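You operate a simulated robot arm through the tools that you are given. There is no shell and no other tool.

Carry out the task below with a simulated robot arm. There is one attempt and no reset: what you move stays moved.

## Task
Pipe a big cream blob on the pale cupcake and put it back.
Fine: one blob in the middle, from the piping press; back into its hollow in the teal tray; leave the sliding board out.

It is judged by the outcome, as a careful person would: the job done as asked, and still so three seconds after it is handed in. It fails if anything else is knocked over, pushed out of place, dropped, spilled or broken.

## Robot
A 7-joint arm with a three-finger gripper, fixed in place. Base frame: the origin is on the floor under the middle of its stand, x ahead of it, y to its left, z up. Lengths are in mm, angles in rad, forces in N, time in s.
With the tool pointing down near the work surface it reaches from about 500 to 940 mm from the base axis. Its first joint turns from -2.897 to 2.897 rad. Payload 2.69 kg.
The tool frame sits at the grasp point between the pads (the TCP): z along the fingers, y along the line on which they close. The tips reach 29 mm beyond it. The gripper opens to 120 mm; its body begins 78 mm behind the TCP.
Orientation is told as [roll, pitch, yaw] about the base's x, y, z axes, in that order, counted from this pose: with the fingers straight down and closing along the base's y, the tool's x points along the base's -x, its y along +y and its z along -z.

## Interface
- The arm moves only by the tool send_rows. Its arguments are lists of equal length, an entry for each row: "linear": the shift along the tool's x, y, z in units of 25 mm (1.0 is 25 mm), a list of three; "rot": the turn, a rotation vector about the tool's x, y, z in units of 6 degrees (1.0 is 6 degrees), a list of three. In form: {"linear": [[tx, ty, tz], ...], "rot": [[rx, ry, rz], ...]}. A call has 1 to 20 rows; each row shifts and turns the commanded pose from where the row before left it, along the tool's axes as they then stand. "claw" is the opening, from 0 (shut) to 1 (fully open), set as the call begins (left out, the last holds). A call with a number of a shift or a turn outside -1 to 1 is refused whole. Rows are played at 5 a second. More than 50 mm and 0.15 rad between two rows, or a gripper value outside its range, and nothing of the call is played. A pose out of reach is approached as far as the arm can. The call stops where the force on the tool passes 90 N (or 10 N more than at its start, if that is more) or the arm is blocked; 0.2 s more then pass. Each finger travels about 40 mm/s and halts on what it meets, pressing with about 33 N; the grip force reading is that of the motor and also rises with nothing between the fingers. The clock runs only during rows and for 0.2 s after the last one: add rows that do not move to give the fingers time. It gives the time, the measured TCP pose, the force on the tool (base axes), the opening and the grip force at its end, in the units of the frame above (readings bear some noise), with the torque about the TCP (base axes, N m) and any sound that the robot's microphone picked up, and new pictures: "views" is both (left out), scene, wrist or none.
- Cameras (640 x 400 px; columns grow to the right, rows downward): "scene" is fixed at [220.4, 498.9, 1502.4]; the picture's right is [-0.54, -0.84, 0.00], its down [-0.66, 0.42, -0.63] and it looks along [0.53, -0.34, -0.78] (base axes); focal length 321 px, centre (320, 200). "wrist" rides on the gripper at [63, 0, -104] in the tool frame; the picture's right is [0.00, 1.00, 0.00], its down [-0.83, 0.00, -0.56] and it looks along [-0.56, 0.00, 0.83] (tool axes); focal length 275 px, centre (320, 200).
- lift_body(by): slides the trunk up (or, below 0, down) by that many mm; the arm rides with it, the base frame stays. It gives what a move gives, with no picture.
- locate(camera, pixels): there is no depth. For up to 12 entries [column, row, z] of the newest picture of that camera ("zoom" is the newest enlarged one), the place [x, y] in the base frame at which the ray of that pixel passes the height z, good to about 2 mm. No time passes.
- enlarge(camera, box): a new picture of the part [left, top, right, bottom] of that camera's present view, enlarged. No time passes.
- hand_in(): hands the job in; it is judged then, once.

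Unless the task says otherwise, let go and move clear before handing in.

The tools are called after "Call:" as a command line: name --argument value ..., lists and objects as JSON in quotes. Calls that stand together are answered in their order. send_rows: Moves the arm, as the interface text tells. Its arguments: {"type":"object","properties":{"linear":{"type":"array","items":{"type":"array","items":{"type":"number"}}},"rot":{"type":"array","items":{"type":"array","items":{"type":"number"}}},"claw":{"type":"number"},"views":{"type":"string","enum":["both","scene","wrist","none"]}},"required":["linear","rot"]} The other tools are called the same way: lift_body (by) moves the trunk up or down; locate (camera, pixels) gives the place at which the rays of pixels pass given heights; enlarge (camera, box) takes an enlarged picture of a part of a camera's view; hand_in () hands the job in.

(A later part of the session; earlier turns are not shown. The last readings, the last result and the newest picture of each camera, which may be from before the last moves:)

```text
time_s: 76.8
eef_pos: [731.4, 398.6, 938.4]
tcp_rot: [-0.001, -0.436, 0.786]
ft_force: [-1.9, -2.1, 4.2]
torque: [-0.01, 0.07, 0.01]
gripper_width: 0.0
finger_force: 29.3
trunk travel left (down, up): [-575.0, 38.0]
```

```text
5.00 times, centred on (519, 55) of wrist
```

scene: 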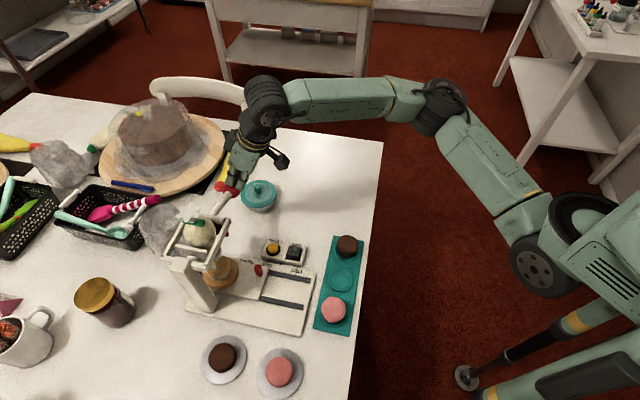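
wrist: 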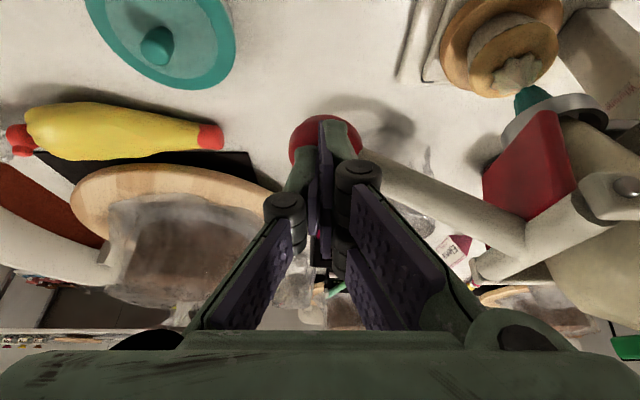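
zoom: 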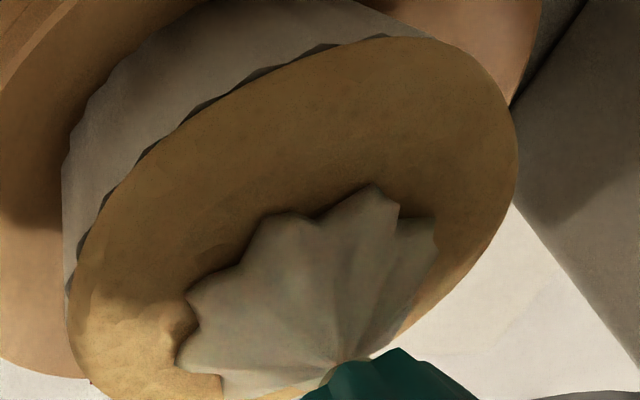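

The blob is now about 32 mm across, ~60% of the crown, and reaching the nozzle — big enough. Releasing the lever by lifting the hand back along the arc.

Call:
send_rows --linear '[[-0.203, -0.2, -0.435], [-0.203, -0.15, -0.435], [-0.203, -0.1, -0.435], [-0.203, 0, -0.435], [-0.203, 0, -0.435], [0, 0, 0], [0, 0, 0]]' --rot '[[0, 0, 0], [0, 0, 0], [0, 0, 0], [0, 0, 0], [0, 0, 0], [0, 0, 0], [0, 0, 0]]' --claw 0

Call:
enlarge --camera "wrist" --box '[430, 0, 630, 125]'

Call:
enlarge --camera "scene" --box '[160, 195, 272, 285]'

```text
time_s: 78.4
eef_pos: [738.6, 390.5, 998.5]
tcp_rot: [-0.001, -0.435, 0.782]
ft_force: [-0.6, 0.6, -0.1]
torque: [0.01, -0.02, -0.02]
gripper_width: 0.2
finger_force: 28.4
trunk travel left (down, up): [-575.0, 38.0]
```

scene: 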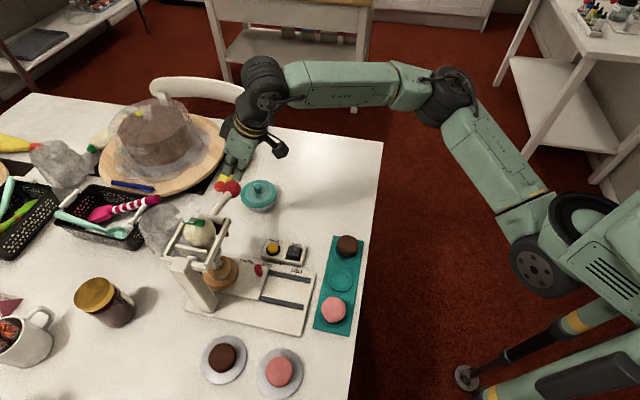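
wrist: 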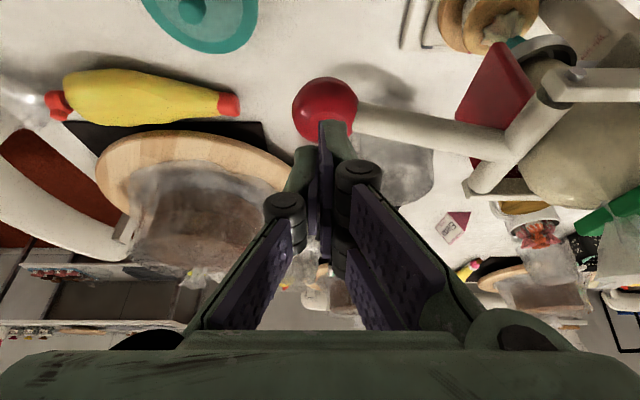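

```text
3.20 times, centred on (530, 62) of wrist
```

zoom: 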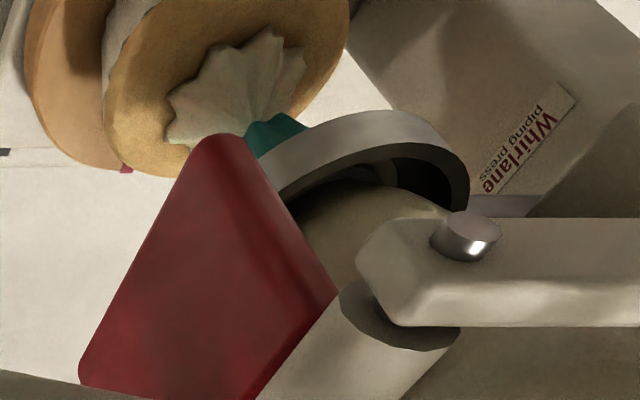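

```text
4.44 times, centred on (216, 240) of scene
```

zoom: 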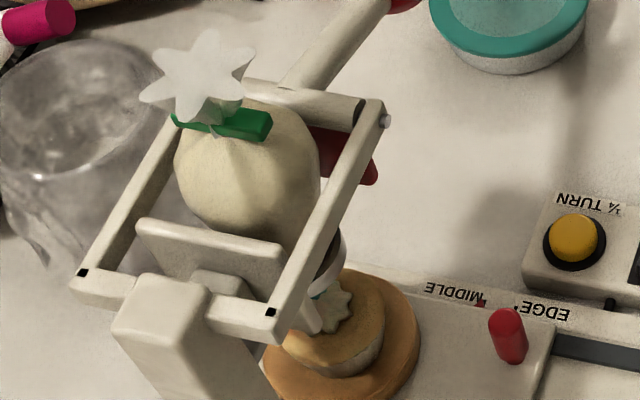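

The lever sprang back and the blob stays, standing in the middle. Now back to the peg: retreat along −u, then sideways, then down to the pre-grip pose.

Call:
send_rows --linear '[[0.836, 0, -0.39], [0.836, 0, -0.39], [0.836, 0, -0.39], [0.836, 0, -0.39], [0.836, 0, -0.39], [0, 0.8953, 0], [0, 0.8953, 0], [0, 0.8953, 0], [0, 0.8953, 0], [0, 0.8953, 0], [0, 0.8953, 0], [0.395, 0, 0.847], [0.395, 0, 0.847], [0.395, 0, 0.847], [0.395, 0, 0.847], [0, 0, 0]]' --rot '[[0, 0, 0], [0, 0, 0], [0, 0, 0], [0, 0, 0], [0, 0, 0], [0, 0, 0], [0, 0, 0], [0, 0, 0], [0, 0, 0], [0, 0, 0], [0, 0, 0], [0, 0, 0], [0, 0, 0], [0, 0, 0], [0, 0, 0], [0, 0, 0]]' --claw 0.4

Call:
enlarge --camera "wrist" --box '[220, 80, 420, 205]'

Call:
enlarge --camera "scene" --box '[190, 225, 286, 285]'

```text
time_s: 81.8
eef_pos: [560.6, 405.7, 905.8]
tcp_rot: [0.001, -0.435, 0.783]
ft_force: [-0.3, 0.3, 0.0]
torque: [0.0, -0.02, 0.01]
gripper_width: 47.8
finger_force: 0.1
trunk travel left (down, up): [-575.0, 38.0]
```

scene: 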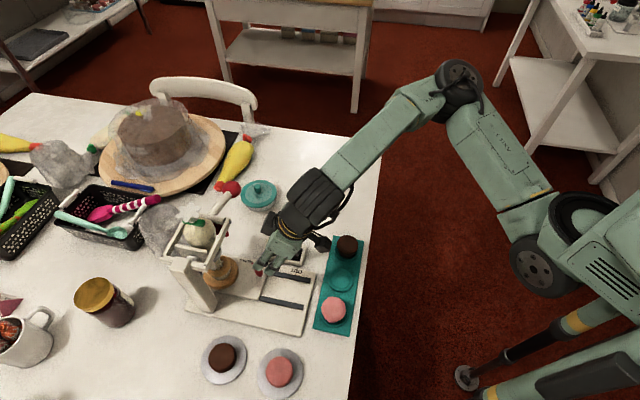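
wrist: 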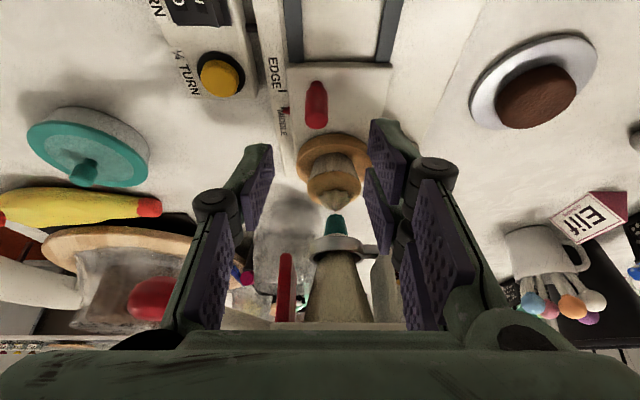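

```text
3.20 times, centred on (320, 142) of wrist
```

zoom: 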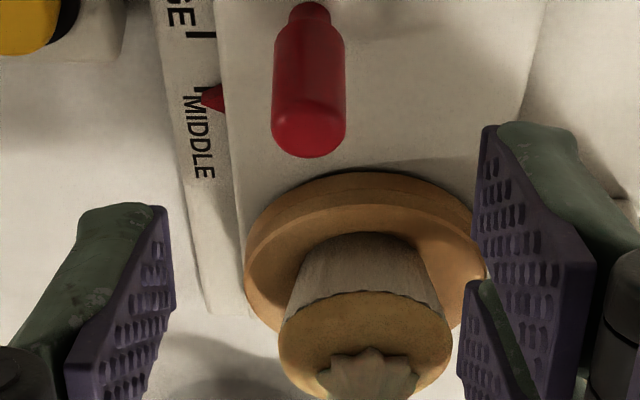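

```text
6.67 times, centred on (238, 255) of scene
```

zoom: 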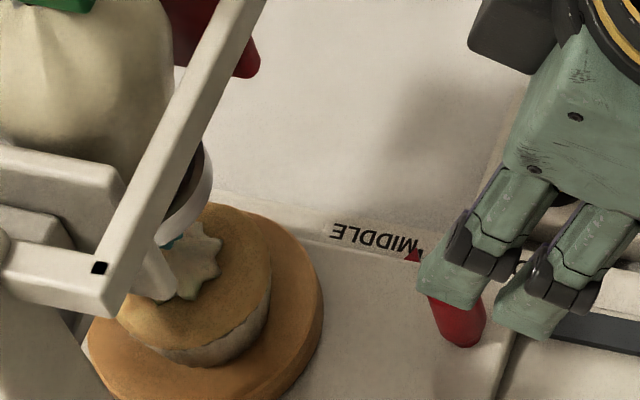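

Peg is slightly left of centre (column ~316), so I'll shift −2 mm and descend along the finger axis to the previous grip pose.

Call:
send_rows --linear '[[0, -0.08, 0.4], [0, 0, 0.8], [0, 0, 1.0], [0, 0, 1.0], [0, 0, 0.96], [0, 0, 0]]' --rot '[[0, 0, 0], [0, 0, 0], [0, 0, 0], [0, 0, 0], [0, 0, 0], [0, 0, 0]]' --claw 0.4

Call:
enlarge --camera "wrist" --box '[200, 60, 440, 210]'

```text
time_s: 83.2
eef_pos: [593.2, 433.6, 810.9]
tcp_rot: [0.0, -0.436, 0.781]
ft_force: [1.0, 0.1, 0.5]
torque: [0.0, 0.02, -0.01]
gripper_width: 48.0
finger_force: 0.3
trunk travel left (down, up): [-575.0, 38.0]
```

scene: 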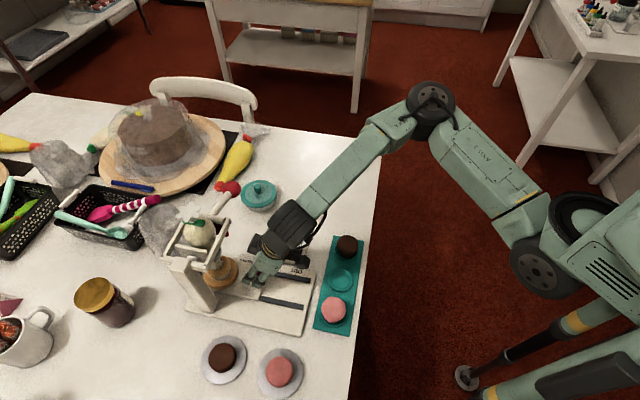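
wrist: 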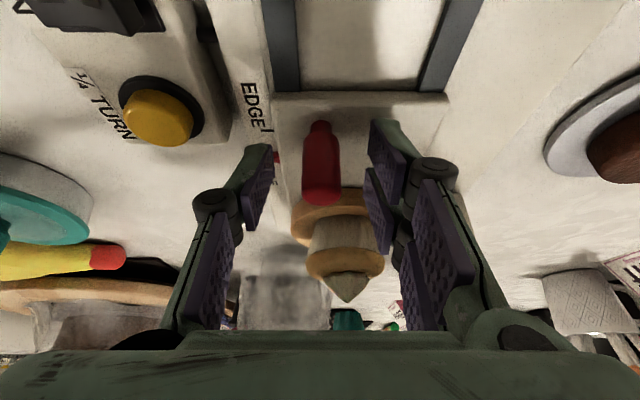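

```text
2.67 times, centred on (320, 135) of wrist
```

zoom: 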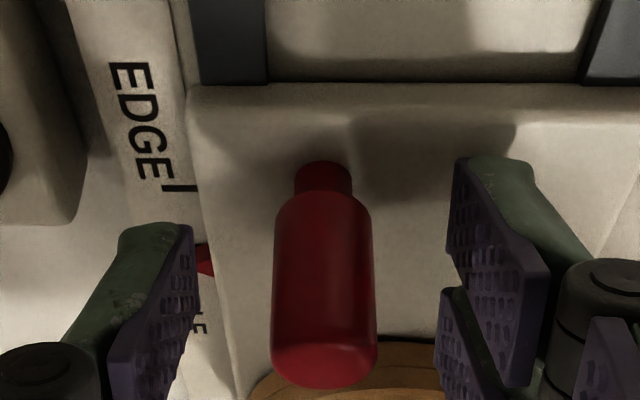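

Peg centred between the pads (column ~321), and the blob is visible behind it with a neat peak. Closing on the peg.

Call:
send_rows --linear '[[0, 0, 0], [0, 0, 0], [0, 0, 0], [0, 0, 0], [0, 0, 0]]' --rot '[[0, 0, 0], [0, 0, 0], [0, 0, 0], [0, 0, 0], [0, 0, 0]]' --claw 0.05 --views "none"

```text
time_s: 84.4
eef_pos: [594.8, 433.9, 810.8]
tcp_rot: [0.002, -0.436, 0.785]
ft_force: [-2.5, 3.7, -1.7]
torque: [0.44, 0.17, -0.06]
gripper_width: 17.2
finger_force: 42.5
trunk travel left (down, up): [-575.0, 38.0]
```

Gripped (17.2 mm, small loads). Sliding the board smoothly back out, first ~56 mm.

Call:
send_rows --linear '[[0.0725, 0, -0.0338], [0.145, -0.003, -0.0676], [0.2175, -0.004, -0.1014], [0.29, -0.004, -0.1352], [0.29, -0.004, -0.1352], [0.29, -0.004, -0.1352], [0.29, -0.004, -0.1352], [0.2175, -0.004, -0.1014], [0.145, -0.003, -0.0676], [0.0725, 0, -0.0338], [0, 0, 0]]' --rot '[[0, 0, 0], [0, 0, 0], [0, 0, 0], [0, 0, 0], [0, 0, 0], [0, 0, 0], [0, 0, 0], [0, 0, 0], [0, 0, 0], [0, 0, 0], [0, 0, 0]]' --claw 0.05

Call:
enlarge --camera "scene" --box '[200, 220, 328, 300]'

```text
time_s: 86.8
eef_pos: [554.0, 395.4, 810.7]
tcp_rot: [0.001, -0.434, 0.784]
ft_force: [-13.8, 14.3, -2.3]
torque: [0.31, 0.71, 0.09]
gripper_width: 17.1
finger_force: 42.8
trunk travel left (down, up): [-575.0, 38.0]
```

scene: 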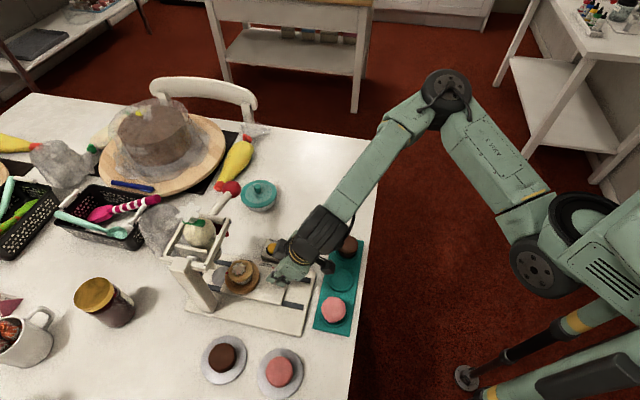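
wrist: 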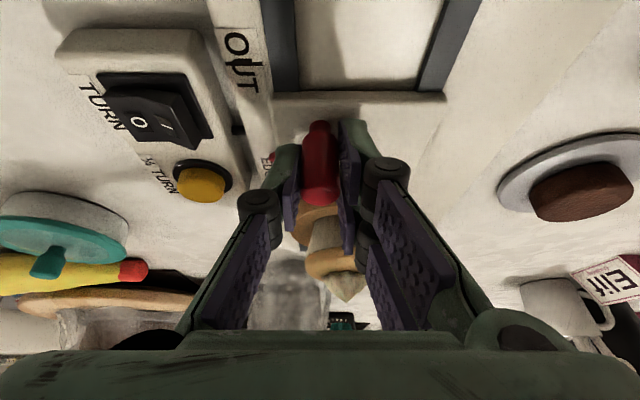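

```text
5.00 times, centred on (264, 260) of scene
```

zoom: 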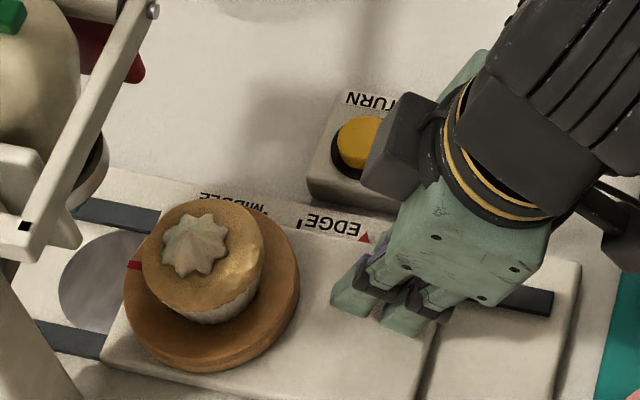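

The blob is neat and centred on the crown (scene zoom ~(195,243)). Lateral load is ~20 N, so I'll correct 1 mm sideways and slide the remaining distance, stopping a little before OUT.

Call:
send_rows --linear '[[0, 0.044, 0], [0.0725, 0, -0.0338], [0.145, 0, -0.0676], [0.2175, 0, -0.1014], [0.29, 0, -0.1352], [0.29, 0, -0.1352], [0.29, 0, -0.1352], [0.29, 0, -0.1352], [0.2175, 0, -0.1014], [0.145, 0, -0.0676], [0, 0, 0]]' --rot '[[0, 0, 0], [0, 0, 0], [0, 0, 0], [0, 0, 0], [0, 0, 0], [0, 0, 0], [0, 0, 0], [0, 0, 0], [0, 0, 0], [0, 0, 0], [0, 0, 0]]' --claw 0.05

Call:
enlarge --camera "scene" --box '[236, 235, 332, 295]'

Call:
enlarge --camera "wrist" --box '[236, 125, 300, 165]'

```text
time_s: 89.2
eef_pos: [517.2, 358.4, 811.6]
tcp_rot: [0.0, -0.436, 0.784]
ft_force: [-5.1, 5.8, -11.5]
torque: [0.68, 0.11, 0.1]
gripper_width: 17.4
finger_force: 42.6
trunk travel left (down, up): [-575.0, 38.0]
```

scene: 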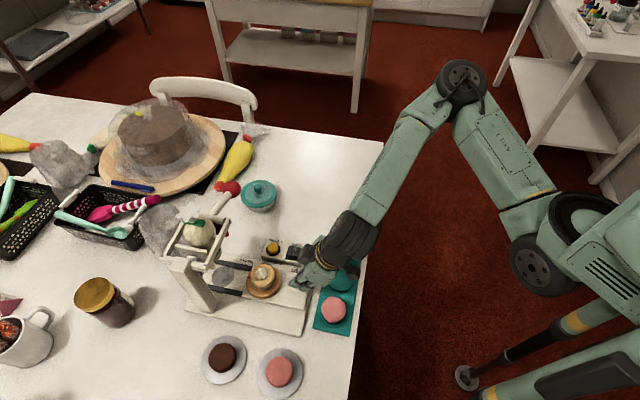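
wrist: 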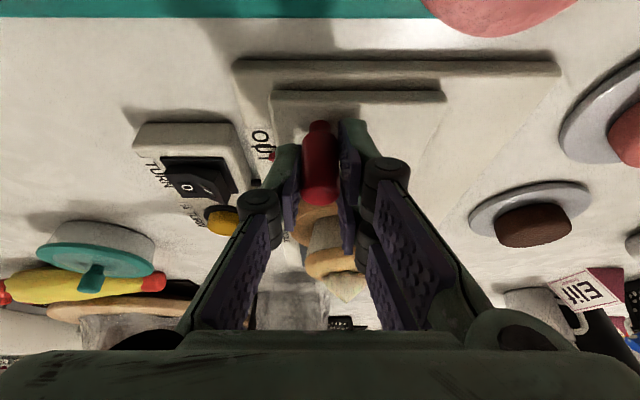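

```text
6.67 times, centred on (284, 265) of scene
```

zoom: 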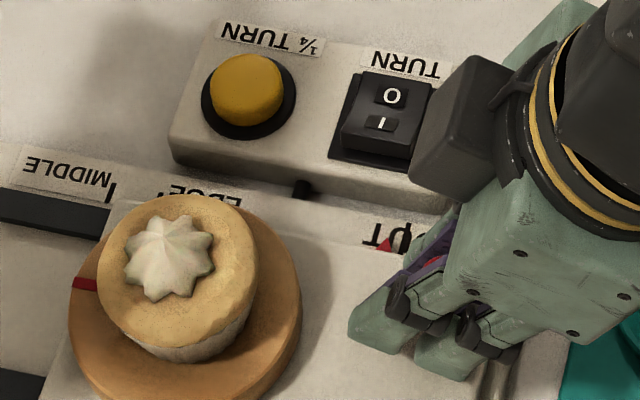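

```text
10.00 times, centred on (268, 145) of wrist
```

zoom: 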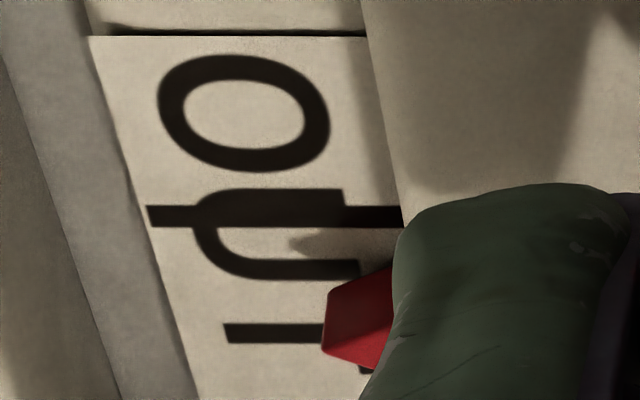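

The pointer is about 7 mm short of the OUT tick. Moving the last bit gently.

Call:
send_rows --linear '[[0.0725, 0, -0.0338], [0.109, 0, -0.0507], [0.0725, 0, -0.0338], [0, 0, 0], [0, 0, 0]]' --rot '[[0, 0, 0], [0, 0, 0], [0, 0, 0], [0, 0, 0], [0, 0, 0]]' --claw 0.05 --views "none"

Call:
enlarge --camera "wrist" --box '[236, 125, 300, 165]'

Call:
enlarge --camera "scene" --box '[274, 262, 306, 282]'

```text
time_s: 90.4
eef_pos: [513.3, 353.0, 811.2]
tcp_rot: [0.001, -0.436, 0.785]
ft_force: [-3.0, 15.9, -15.7]
torque: [0.69, 0.2, 0.12]
gripper_width: 17.4
finger_force: 43.1
trunk travel left (down, up): [-575.0, 38.0]
```

```text
10.00 times, centred on (268, 145) of wrist
```

zoom: 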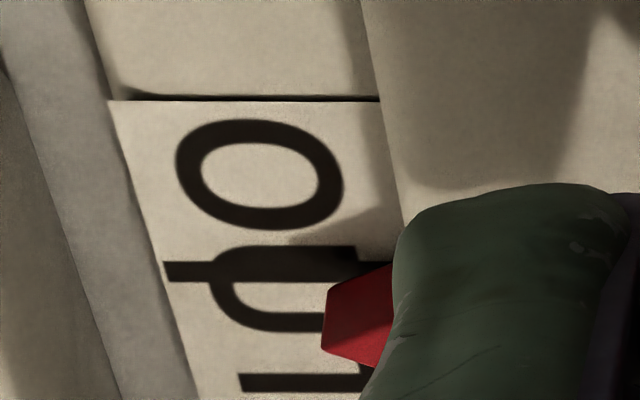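

```text
16.00 times, centred on (290, 272) of scene
```

zoom: 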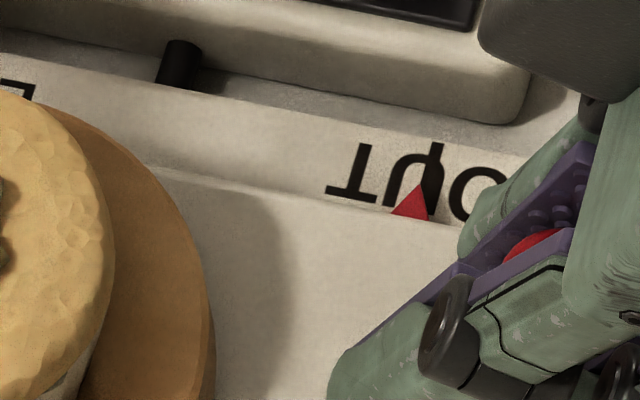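

The pointer is within about a millimetre of OUT (TCP u≈612.6, same as at the original grip). One more tiny nudge, then release the peg.

Call:
send_rows --linear '[[0.036, 0.02, -0.0169], [0, 0, 0], [0, 0, 0]]' --rot '[[0, 0, 0], [0, 0, 0], [0, 0, 0]]' --claw 0.05 --views "none"

Call:
enlarge --camera "scene" --box '[274, 262, 306, 282]'

```text
time_s: 91.2
eef_pos: [514.2, 353.2, 810.2]
tcp_rot: [0.0, -0.437, 0.784]
ft_force: [4.4, 22.3, -9.7]
torque: [0.68, 0.15, 0.04]
gripper_width: 17.6
finger_force: 43.2
trunk travel left (down, up): [-575.0, 38.0]
```

```text
16.00 times, centred on (290, 272) of scene
```

zoom: 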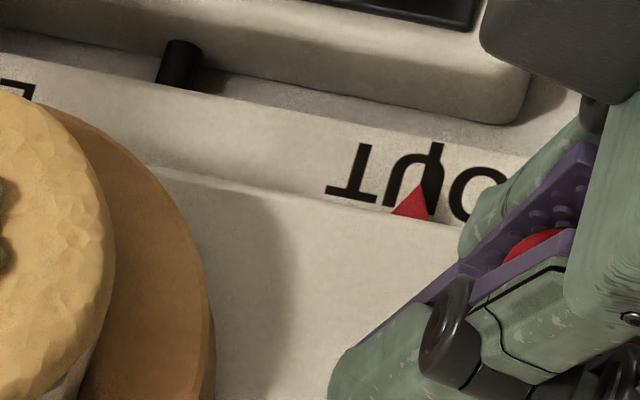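

The board has hit its OUT end stop (force up to 19 N, pointer unmoved). I'll relieve the load and open the fingers, then retreat along the fingers.

Call:
send_rows --linear '[[-0.03, 0.02, 0.014], [0, 0, 0]]' --rot '[[0, 0, 0], [0, 0, 0]]' --claw 0.05 --views "none"

Call:
send_rows --linear '[[0, 0, 0], [0, 0, 0], [0, 0, 0], [0, 0, 0]]' --rot '[[0, 0, 0], [0, 0, 0], [0, 0, 0], [0, 0, 0]]' --claw 0.4 --views "none"

Call:
send_rows --linear '[[0.15, 0, -0.32], [-0.2, 0, -0.6], [-0.4227, 0, -0.906], [-0.4227, 0, -0.906], [-0.4227, 0, -0.906], [-0.4227, 0, -0.906], [0, 0, 0]]' --rot '[[0, 0, 0], [0, 0, 0], [0, 0, 0], [0, 0, 0], [0, 0, 0], [0, 0, 0], [0, 0, 0]]' --claw 0.4

Call:
enlarge --camera "scene" --box '[225, 240, 321, 300]'

```text
time_s: 91.8
eef_pos: [513.2, 352.4, 810.9]
tcp_rot: [-0.002, -0.437, 0.781]
ft_force: [6.7, 14.9, -3.7]
torque: [0.97, -0.34, 0.06]
gripper_width: 17.3
finger_force: 42.6
trunk travel left (down, up): [-575.0, 38.0]
```

```text
time_s: 92.8
eef_pos: [511.4, 353.3, 810.4]
tcp_rot: [-0.001, -0.438, 0.785]
ft_force: [-0.5, 0.2, 0.1]
torque: [0.01, 0.02, 0.02]
gripper_width: 47.9
finger_force: 0.0
trunk travel left (down, up): [-575.0, 38.0]
```

```text
time_s: 94.4
eef_pos: [507.1, 346.2, 934.5]
tcp_rot: [0.0, -0.438, 0.782]
ft_force: [-0.2, 0.2, 0.4]
torque: [0.01, -0.04, -0.03]
gripper_width: 47.9
finger_force: 0.0
trunk travel left (down, up): [-575.0, 38.0]
```

scene: 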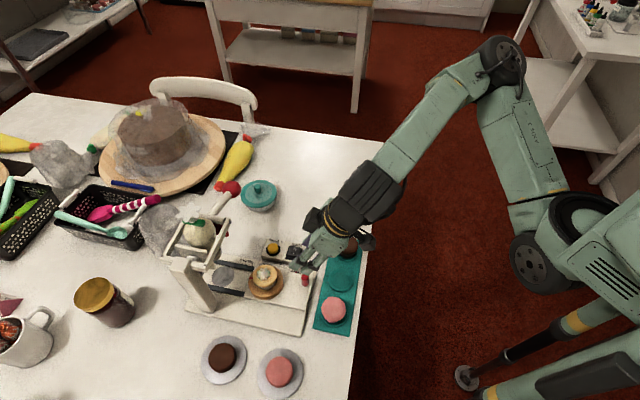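
wrist: 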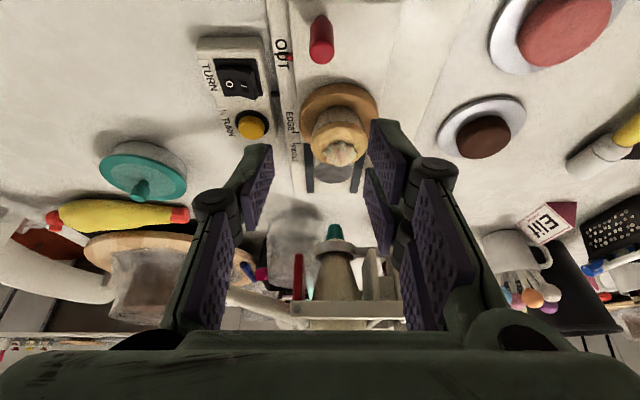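

```text
6.67 times, centred on (273, 270) of scene
```

zoom: 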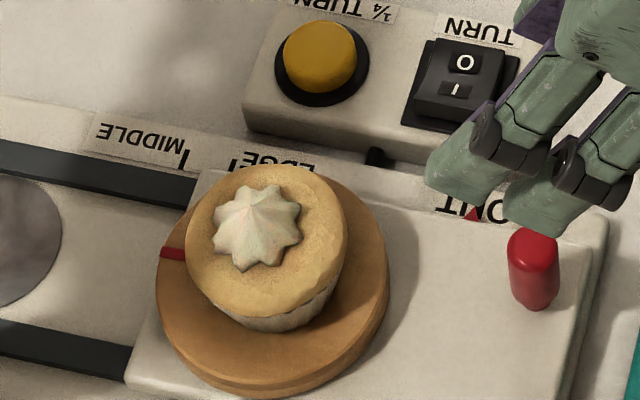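

Everything looks right: board at OUT, blob intact with a neat peak. Now I'll untilt and return to the same viewing pose as before the slide (u≈607, v≈−95, z≈919) to check where the cupcake sits.

Call:
send_rows --linear '[[0, 0, 0], [0, 0, 0], [0, 0, 0], [0, 0, 0], [0, 0, 0], [-0.144, 0.744, 0.63], [0, 0, 0]]' --rot '[[0, 0.8333, 0], [0, 0.8333, 0], [0, 0.8333, 0], [0, 0.8333, 0], [0, 0.8333, 0], [0, 0, 0], [0, 0, 0]]' --claw 0.7

Call:
enlarge --camera "wrist" --box '[200, 100, 440, 250]'

```text
time_s: 96.0
eef_pos: [493.4, 362.4, 917.7]
tcp_rot: [0.001, 0.0, 0.783]
ft_force: [0.5, 0.4, -0.9]
torque: [-0.01, 0.02, 0.04]
gripper_width: 84.1
finger_force: 0.1
trunk travel left (down, up): [-575.0, 38.0]
```

scene: 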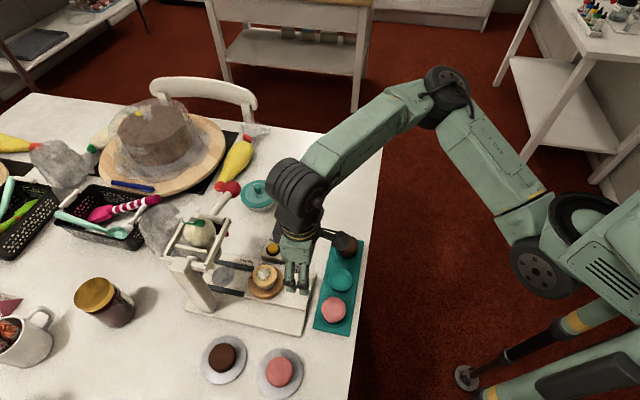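
wrist: 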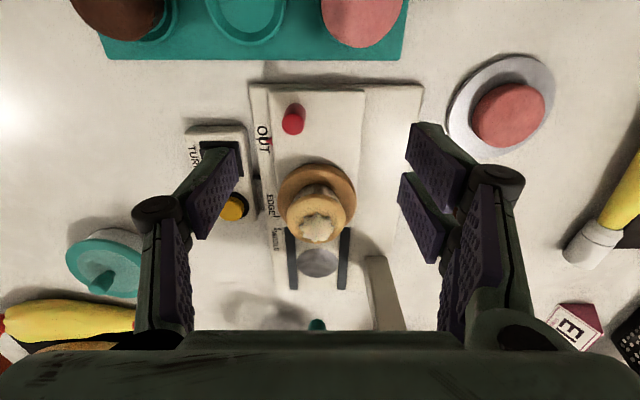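

```text
2.67 times, centred on (320, 175) of wrist
```

zoom: 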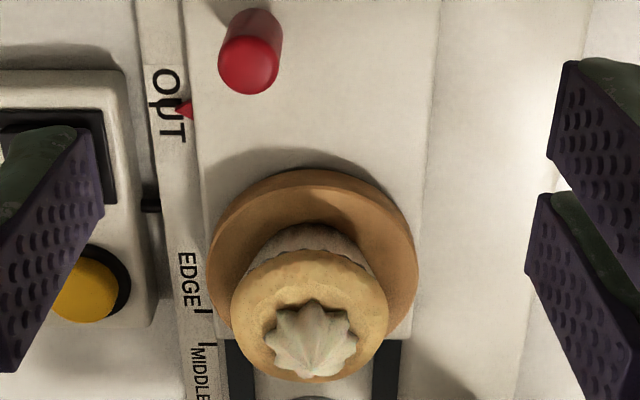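

The cupcake hasn't shifted on the disc. Let me locate its crown edges again to line up the grasp.

Call:
locate --camera "zoom" --pixels '[[231, 315, 813], [388, 315, 813], [309, 383, 815], [309, 223, 780], [311, 187, 780]]'

```text
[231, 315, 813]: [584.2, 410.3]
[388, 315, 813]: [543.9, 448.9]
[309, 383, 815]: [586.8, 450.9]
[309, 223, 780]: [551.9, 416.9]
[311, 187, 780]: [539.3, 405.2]
```

Crown centre is at v≈−95.1, u≈704, unchanged. Moving over it at this height, then I'll check alignment before descending.

Call:
send_rows --linear '[[-0.96, -0.14, 0], [-0.96, 0, 0], [-0.96, 0, 0], [-0.96, 0, 0], [0, 0, 0.8], [0, 0, 0]]' --rot '[[0, 0, 0], [0, 0, 0], [0, 0, 0], [0, 0, 0], [0, 0, 0], [0, 0, 0]]' --claw 0.7

Call:
enlarge --camera "wrist" --box '[200, 60, 440, 210]'

```text
time_s: 97.4
eef_pos: [563.3, 428.7, 897.9]
tcp_rot: [0.0, 0.0, 0.784]
ft_force: [-0.3, 0.5, -0.7]
torque: [0.05, -0.01, -0.03]
gripper_width: 84.3
finger_force: 0.1
trunk travel left (down, up): [-575.0, 38.0]
```

scene: 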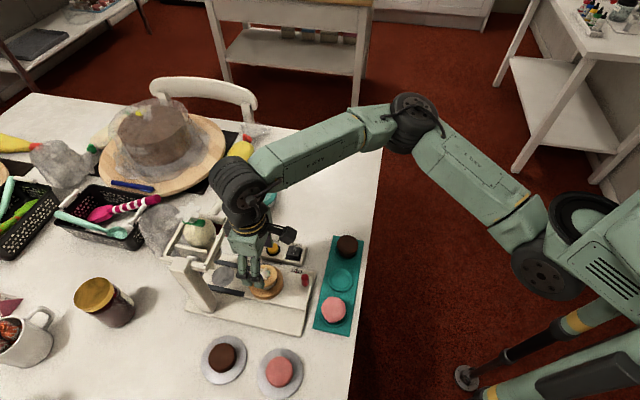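
wrist: 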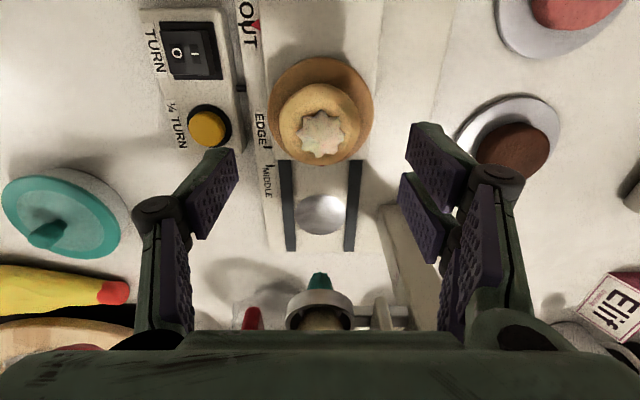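

```text
2.67 times, centred on (320, 135) of wrist
```

zoom: 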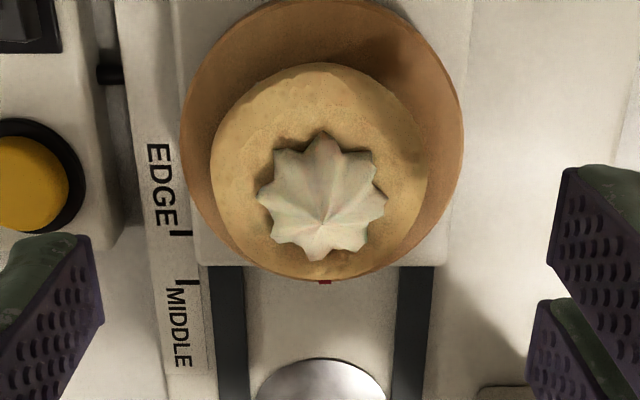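

The blob is about 60% of the crown's width, right in the middle, and the hand is aligned (crown centre column ~320). Descending to the earlier grasp height.

Call:
send_rows --linear '[[0, 0, 0.8], [0, 0, 0.8], [0, 0, 0.8], [0, 0, 0.4], [0, 0, 0.36], [0, 0, 0]]' --rot '[[0, 0, 0], [0, 0, 0], [0, 0, 0], [0, 0, 0], [0, 0, 0], [0, 0, 0]]' --claw 0.7

Call:
enlarge --camera "wrist" --box '[200, 60, 440, 260]'

```text
time_s: 98.8
eef_pos: [563.8, 426.7, 816.8]
tcp_rot: [0.002, 0.002, 0.784]
ft_force: [0.1, -0.2, 1.0]
torque: [-0.01, -0.01, -0.03]
gripper_width: 84.0
finger_force: 0.1
trunk travel left (down, up): [-575.0, 38.0]
```

scene: 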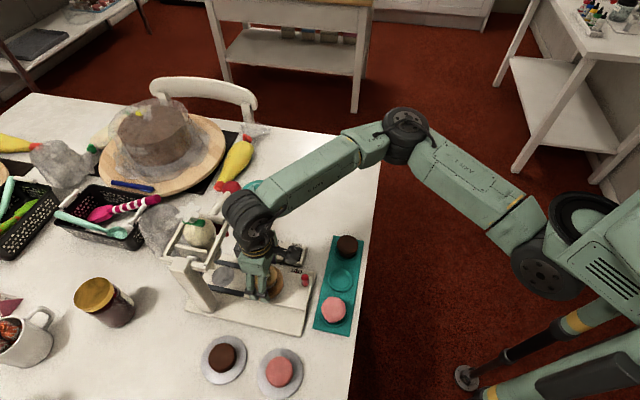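
wrist: 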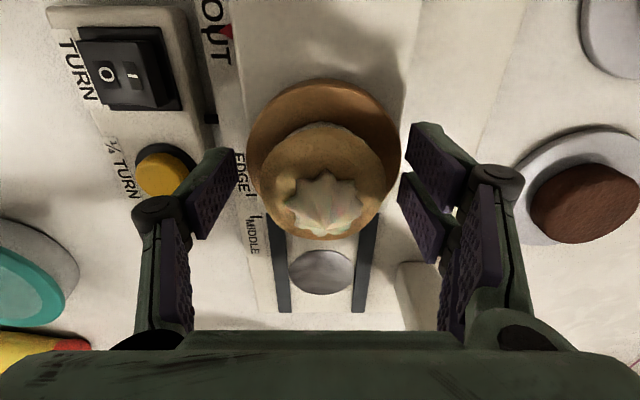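

```text
2.00 times, centred on (320, 160) of wrist
```

zoom: 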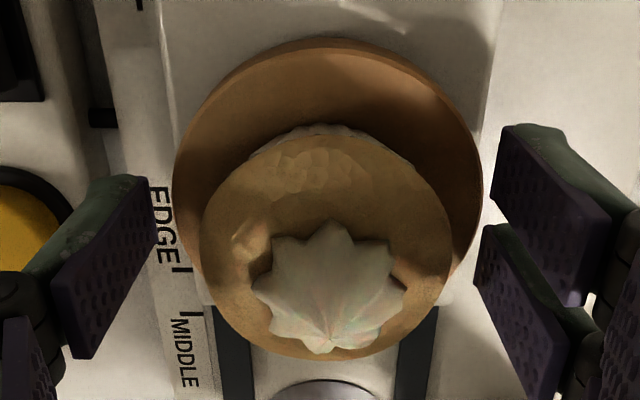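

Same relative pose as at the release. Closing gently on the cupcake sides, below the cream.

Call:
send_rows --linear '[[0, 0, 0], [0, 0, 0], [0, 0, 0], [0, 0, 0], [0, 0, 0], [0, 0, 0]]' --rot '[[0, 0, 0], [0, 0, 0], [0, 0, 0], [0, 0, 0], [0, 0, 0], [0, 0, 0]]' --claw 0.35

Call:
enlarge --camera "wrist" --box '[200, 60, 440, 260]'

```text
time_s: 100.2
eef_pos: [565.5, 427.7, 818.7]
tcp_rot: [0.002, -0.001, 0.783]
ft_force: [1.7, 1.6, 13.6]
torque: [0.01, 0.13, -0.03]
gripper_width: 53.3
finger_force: 33.4
trunk travel left (down, up): [-575.0, 38.0]
```

scene: 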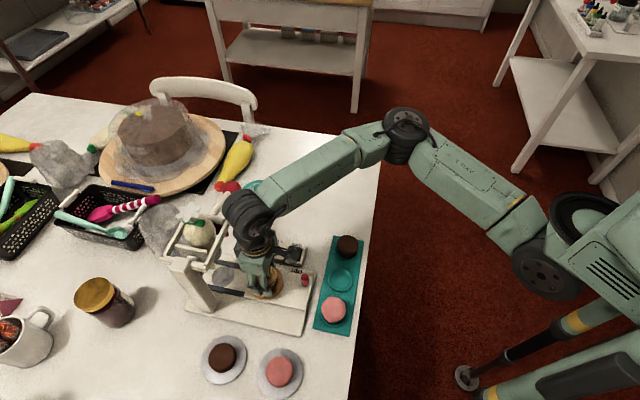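
wrist: 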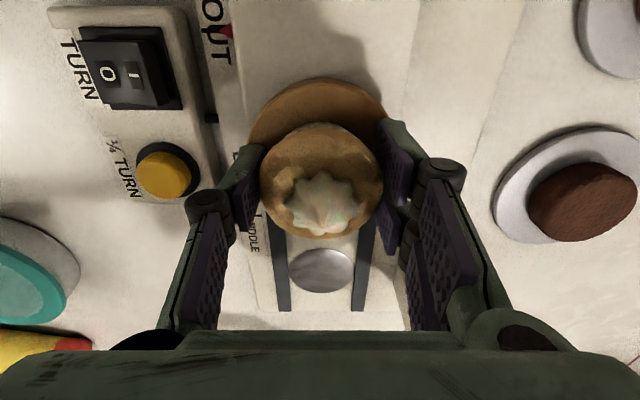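

```text
2.00 times, centred on (320, 160) of wrist
```

zoom: 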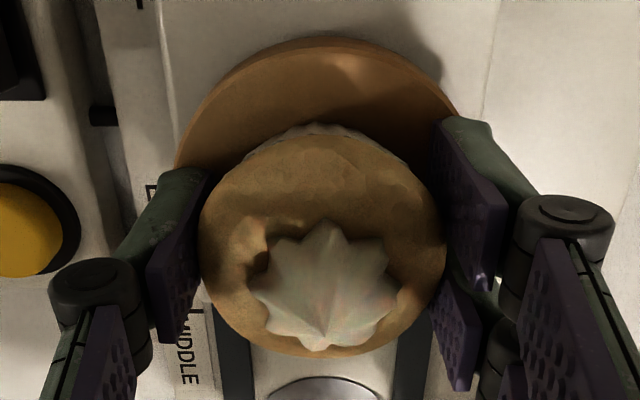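

Gripped at 53.3 mm, cream untouched. Lifting slowly.

Call:
send_rows --linear '[[0, 0, -0.1], [0, 0, -0.2], [0, 0, -0.4], [0, 0, -0.7], [0, 0, -0.8], [0, 0, -0.7], [0, 0, -0.4], [0, 0, 0]]' --rot '[[0, 0, 0], [0, 0, 0], [0, 0, 0], [0, 0, 0], [0, 0, 0], [0, 0, 0], [0, 0, 0], [0, 0, 0]]' --claw 0.35

Call:
enlarge --camera "wrist" --box '[200, 60, 440, 260]'

```text
time_s: 102.0
eef_pos: [566.0, 428.3, 900.0]
tcp_rot: [0.0, 0.0, 0.784]
ft_force: [0.5, 0.1, 0.1]
torque: [0.01, 0.02, 0.01]
gripper_width: 53.3
finger_force: 33.2
trunk travel left (down, up): [-575.0, 38.0]
```

scene: 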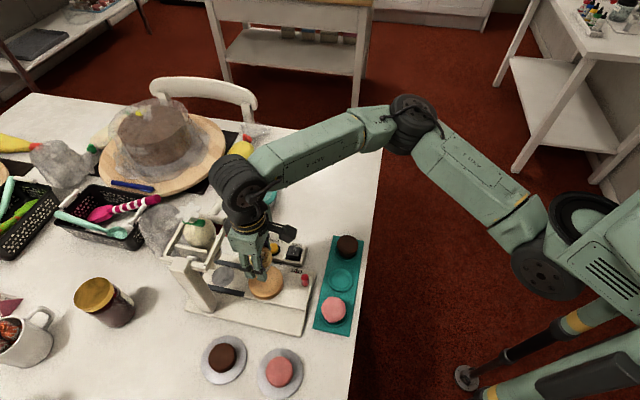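
wrist: 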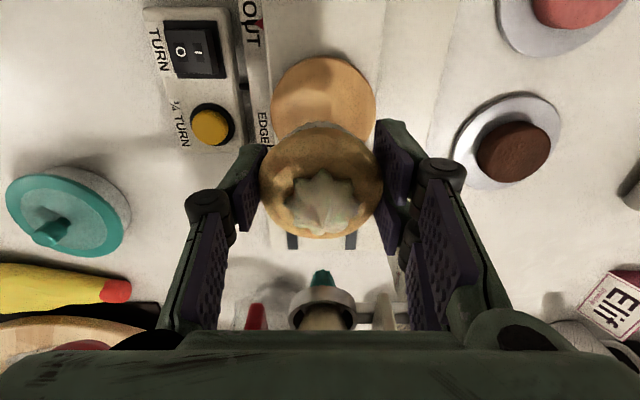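

```text
2.00 times, centred on (320, 160) of wrist
```

zoom: 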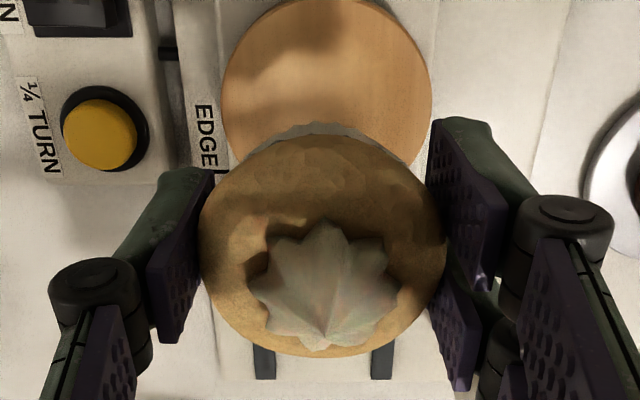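

The cupcake is held the same way as before with the cream intact. Moving it back above the tray, smoothly.

Call:
send_rows --linear '[[0.2, -0.06, 0], [0.4, -0.12, 0], [0.6, -0.19, 0], [0.7, -0.22, 0], [0.7, -0.22, 0], [0.7, -0.22, 0], [0.7, -0.22, 0], [0.7, -0.22, 0], [0.7, -0.22, 0], [0.7, -0.22, 0], [0.448, -0.124, 0], [0.2, -0.05, 0], [0, 0, 0]]' --rot '[[0, 0, 0], [0, 0, 0], [0, 0, 0], [0, 0, 0], [0, 0, 0], [0, 0, 0], [0, 0, 0], [0, 0, 0], [0, 0, 0], [0, 0, 0], [0, 0, 0], [0, 0, 0], [0, 0, 0]]' --claw 0.35 --views "wrist"

Call:
send_rows --linear '[[0, 0, 0], [0, 0, 0], [0, 0, 0], [0, 0, 0], [0, 0, 0], [0, 0, 0], [0, 0, 0], [0, 0, 0], [0, 0, 0], [0, 0, 0], [0, 0, 0], [0, 0, 0], [0, 0, 0], [0, 0, 0], [0, 0, 0], [0, 0, 0]]' --rot '[[0, 0, 1], [0, 0, 1], [0, 0, 1], [0, 0, 1], [0, 0, 1], [0, 0, 1], [0, 0, 1], [0, 0, 1], [0, 0, 1], [0, 0, 1], [0, 0, 1], [0, 0, 1], [0, 0, 1], [0, 0, 1], [0, 0, 1], [0, 0, 0]]' --claw 0.35

Call:
enlarge --camera "wrist" --box '[220, 40, 420, 165]'

Call:
enlarge --camera "scene" --box '[300, 230, 396, 290]'

```text
time_s: 104.8
eef_pos: [483.2, 270.1, 901.3]
tcp_rot: [-0.001, 0.002, 0.782]
ft_force: [0.0, -0.8, -0.9]
torque: [-0.03, 0.03, 0.0]
gripper_width: 53.0
finger_force: 33.0
trunk travel left (down, up): [-575.0, 38.0]
```

wrist: 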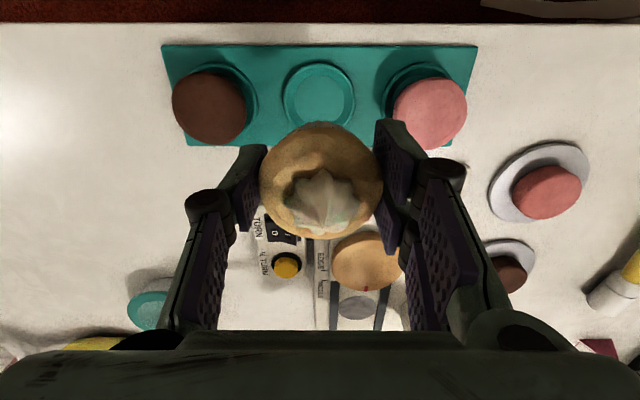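

```text
time_s: 108.2
eef_pos: [482.9, 271.2, 900.0]
tcp_rot: [0.0, 0.0, -0.788]
ft_force: [0.5, 0.0, -0.2]
torque: [0.0, 0.01, 0.0]
gripper_width: 52.9
finger_force: 32.7
trunk travel left (down, up): [-575.0, 38.0]
```

scene: 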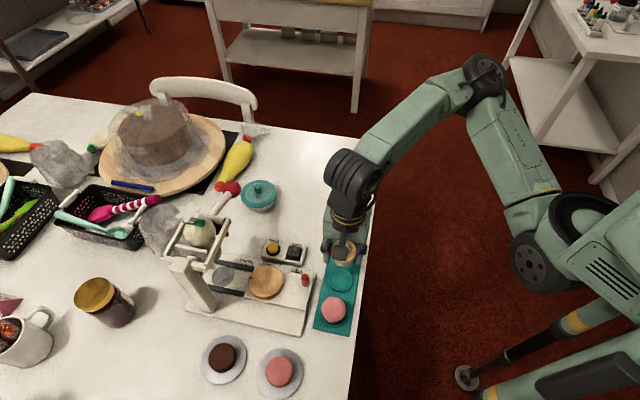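
wrist: 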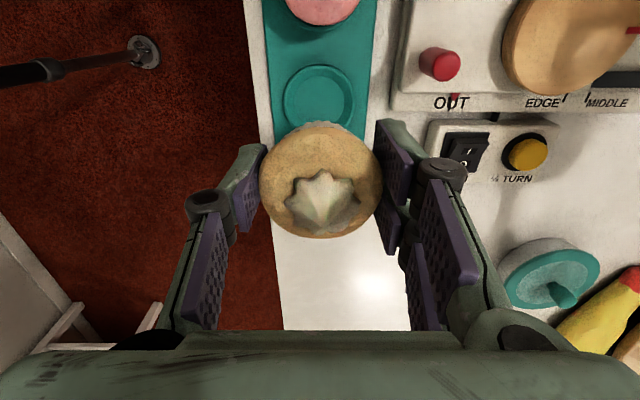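

```text
3.20 times, centred on (320, 102) of wrist
```

zoom: 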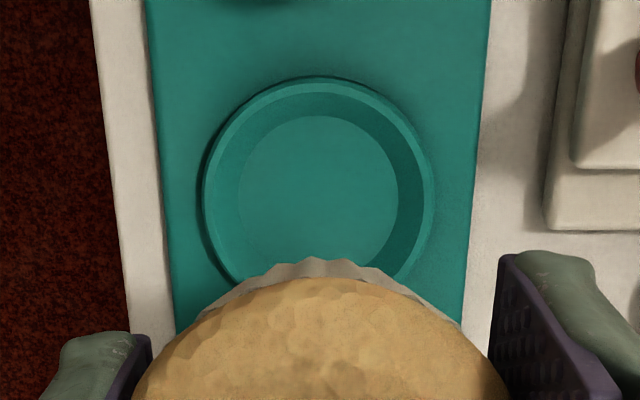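

```text
6.67 times, centred on (348, 260) of scene
```

zoom: 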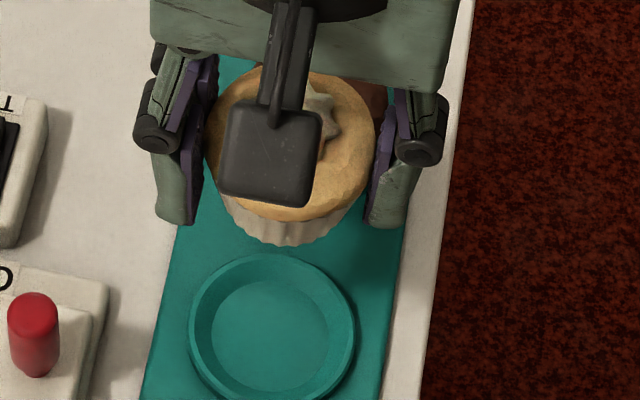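

Compared with the pick pose the hand is ~1.7 mm too far along −v (hollow top row 63.6 vs 65.6), so I'll correct that and descend most of the way.

Call:
send_rows --linear '[[0.068, -0.016, 0.3], [0, 0, 0.7], [0, 0, 0.8], [0, 0, 0.8], [0, 0, 0.7], [0, 0, 0.4], [0, 0, 0.2], [0, 0, 0]]' --rot '[[0, 0, 0], [0, 0, 0], [0, 0, 0], [0, 0, 0], [0, 0, 0], [0, 0, 0], [0, 0, 0], [0, 0, 0]]' --claw 0.35

Call:
enlarge --camera "wrist" --box '[200, 60, 440, 210]'

Call:
enlarge --camera "scene" --box '[290, 230, 386, 290]'

```text
time_s: 110.0
eef_pos: [480.8, 274.0, 802.0]
tcp_rot: [0.0, -0.001, -0.788]
ft_force: [0.5, -0.9, -0.6]
torque: [0.0, 0.01, 0.03]
gripper_width: 53.2
finger_force: 33.3
trunk travel left (down, up): [-575.0, 38.0]
```

scene: 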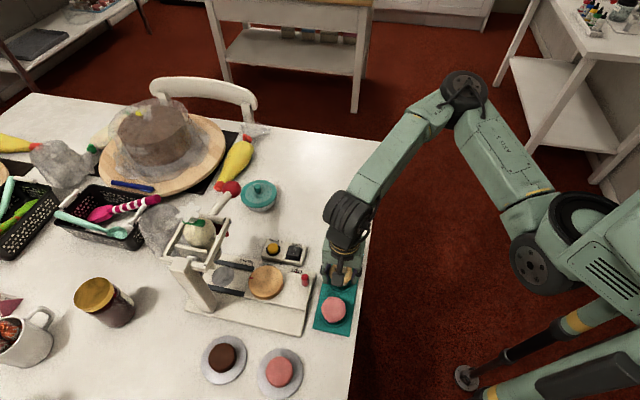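
wrist: 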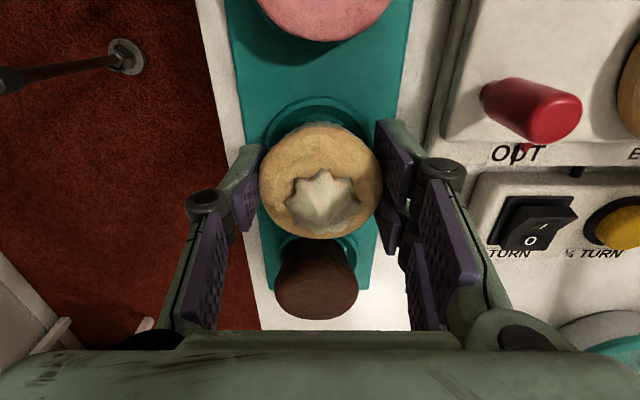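

```text
2.67 times, centred on (320, 135) of wrist
```

zoom: 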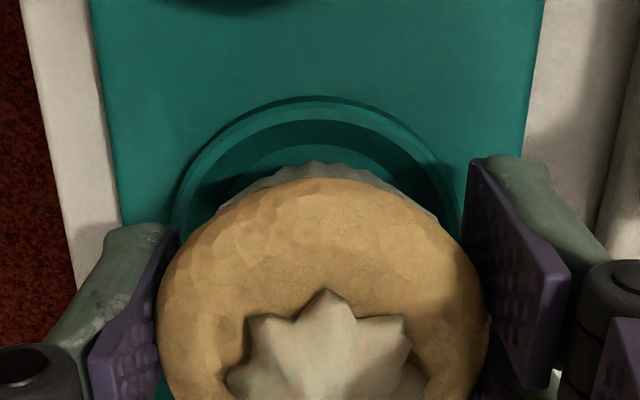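

```text
6.67 times, centred on (338, 260) of scene
```

zoom: 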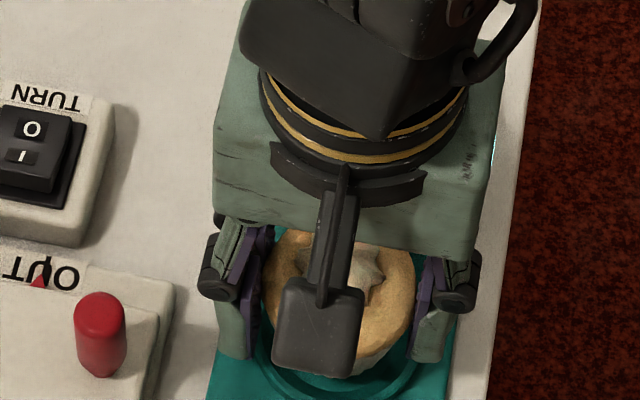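

Well aligned with the hollow. Lowering the last part in small steps while watching the force.

Call:
send_rows --linear '[[0, 0, 0.12], [0, 0, 0.12], [0, 0, 0.08], [0, 0, 0]]' --rot '[[0, 0, 0], [0, 0, 0], [0, 0, 0], [0, 0, 0]]' --claw 0.35 --views "none"

```text
time_s: 111.0
eef_pos: [482.5, 274.2, 794.8]
tcp_rot: [-0.001, -0.001, -0.788]
ft_force: [0.8, -0.9, -0.2]
torque: [0.0, -0.02, 0.01]
gripper_width: 53.1
finger_force: 33.1
trunk travel left (down, up): [-575.0, 38.0]
```

Call:
send_rows --linear '[[0, 0, 0.06], [0, 0, 0]]' --rot '[[0, 0, 0], [0, 0, 0]]' --claw 0.35 --views "none"

```text
time_s: 111.6
eef_pos: [481.1, 272.7, 792.2]
tcp_rot: [-0.001, -0.001, -0.787]
ft_force: [0.6, -0.1, -0.6]
torque: [0.03, 0.02, -0.01]
gripper_width: 53.1
finger_force: 32.8
trunk travel left (down, up): [-575.0, 38.0]
```

Call:
send_rows --linear '[[0, 0, 0.05], [0, 0, 0]]' --rot '[[0, 0, 0], [0, 0, 0]]' --claw 0.35 --views "none"

```text
time_s: 112.2
eef_pos: [481.2, 271.6, 791.0]
tcp_rot: [-0.001, 0.001, -0.786]
ft_force: [0.2, -0.9, -1.0]
torque: [-0.03, -0.03, -0.02]
gripper_width: 52.9
finger_force: 32.9
trunk travel left (down, up): [-575.0, 38.0]
```

Call:
send_rows --linear '[[0, 0, 0.05], [0, 0, 0]]' --rot '[[0, 0, 0], [0, 0, 0]]' --claw 0.35 --views "none"

```text
time_s: 112.8
eef_pos: [482.2, 272.4, 790.1]
tcp_rot: [0.0, -0.001, -0.787]
ft_force: [0.0, -0.4, 1.1]
torque: [-0.04, -0.05, -0.01]
gripper_width: 53.0
finger_force: 32.7
trunk travel left (down, up): [-575.0, 38.0]
```

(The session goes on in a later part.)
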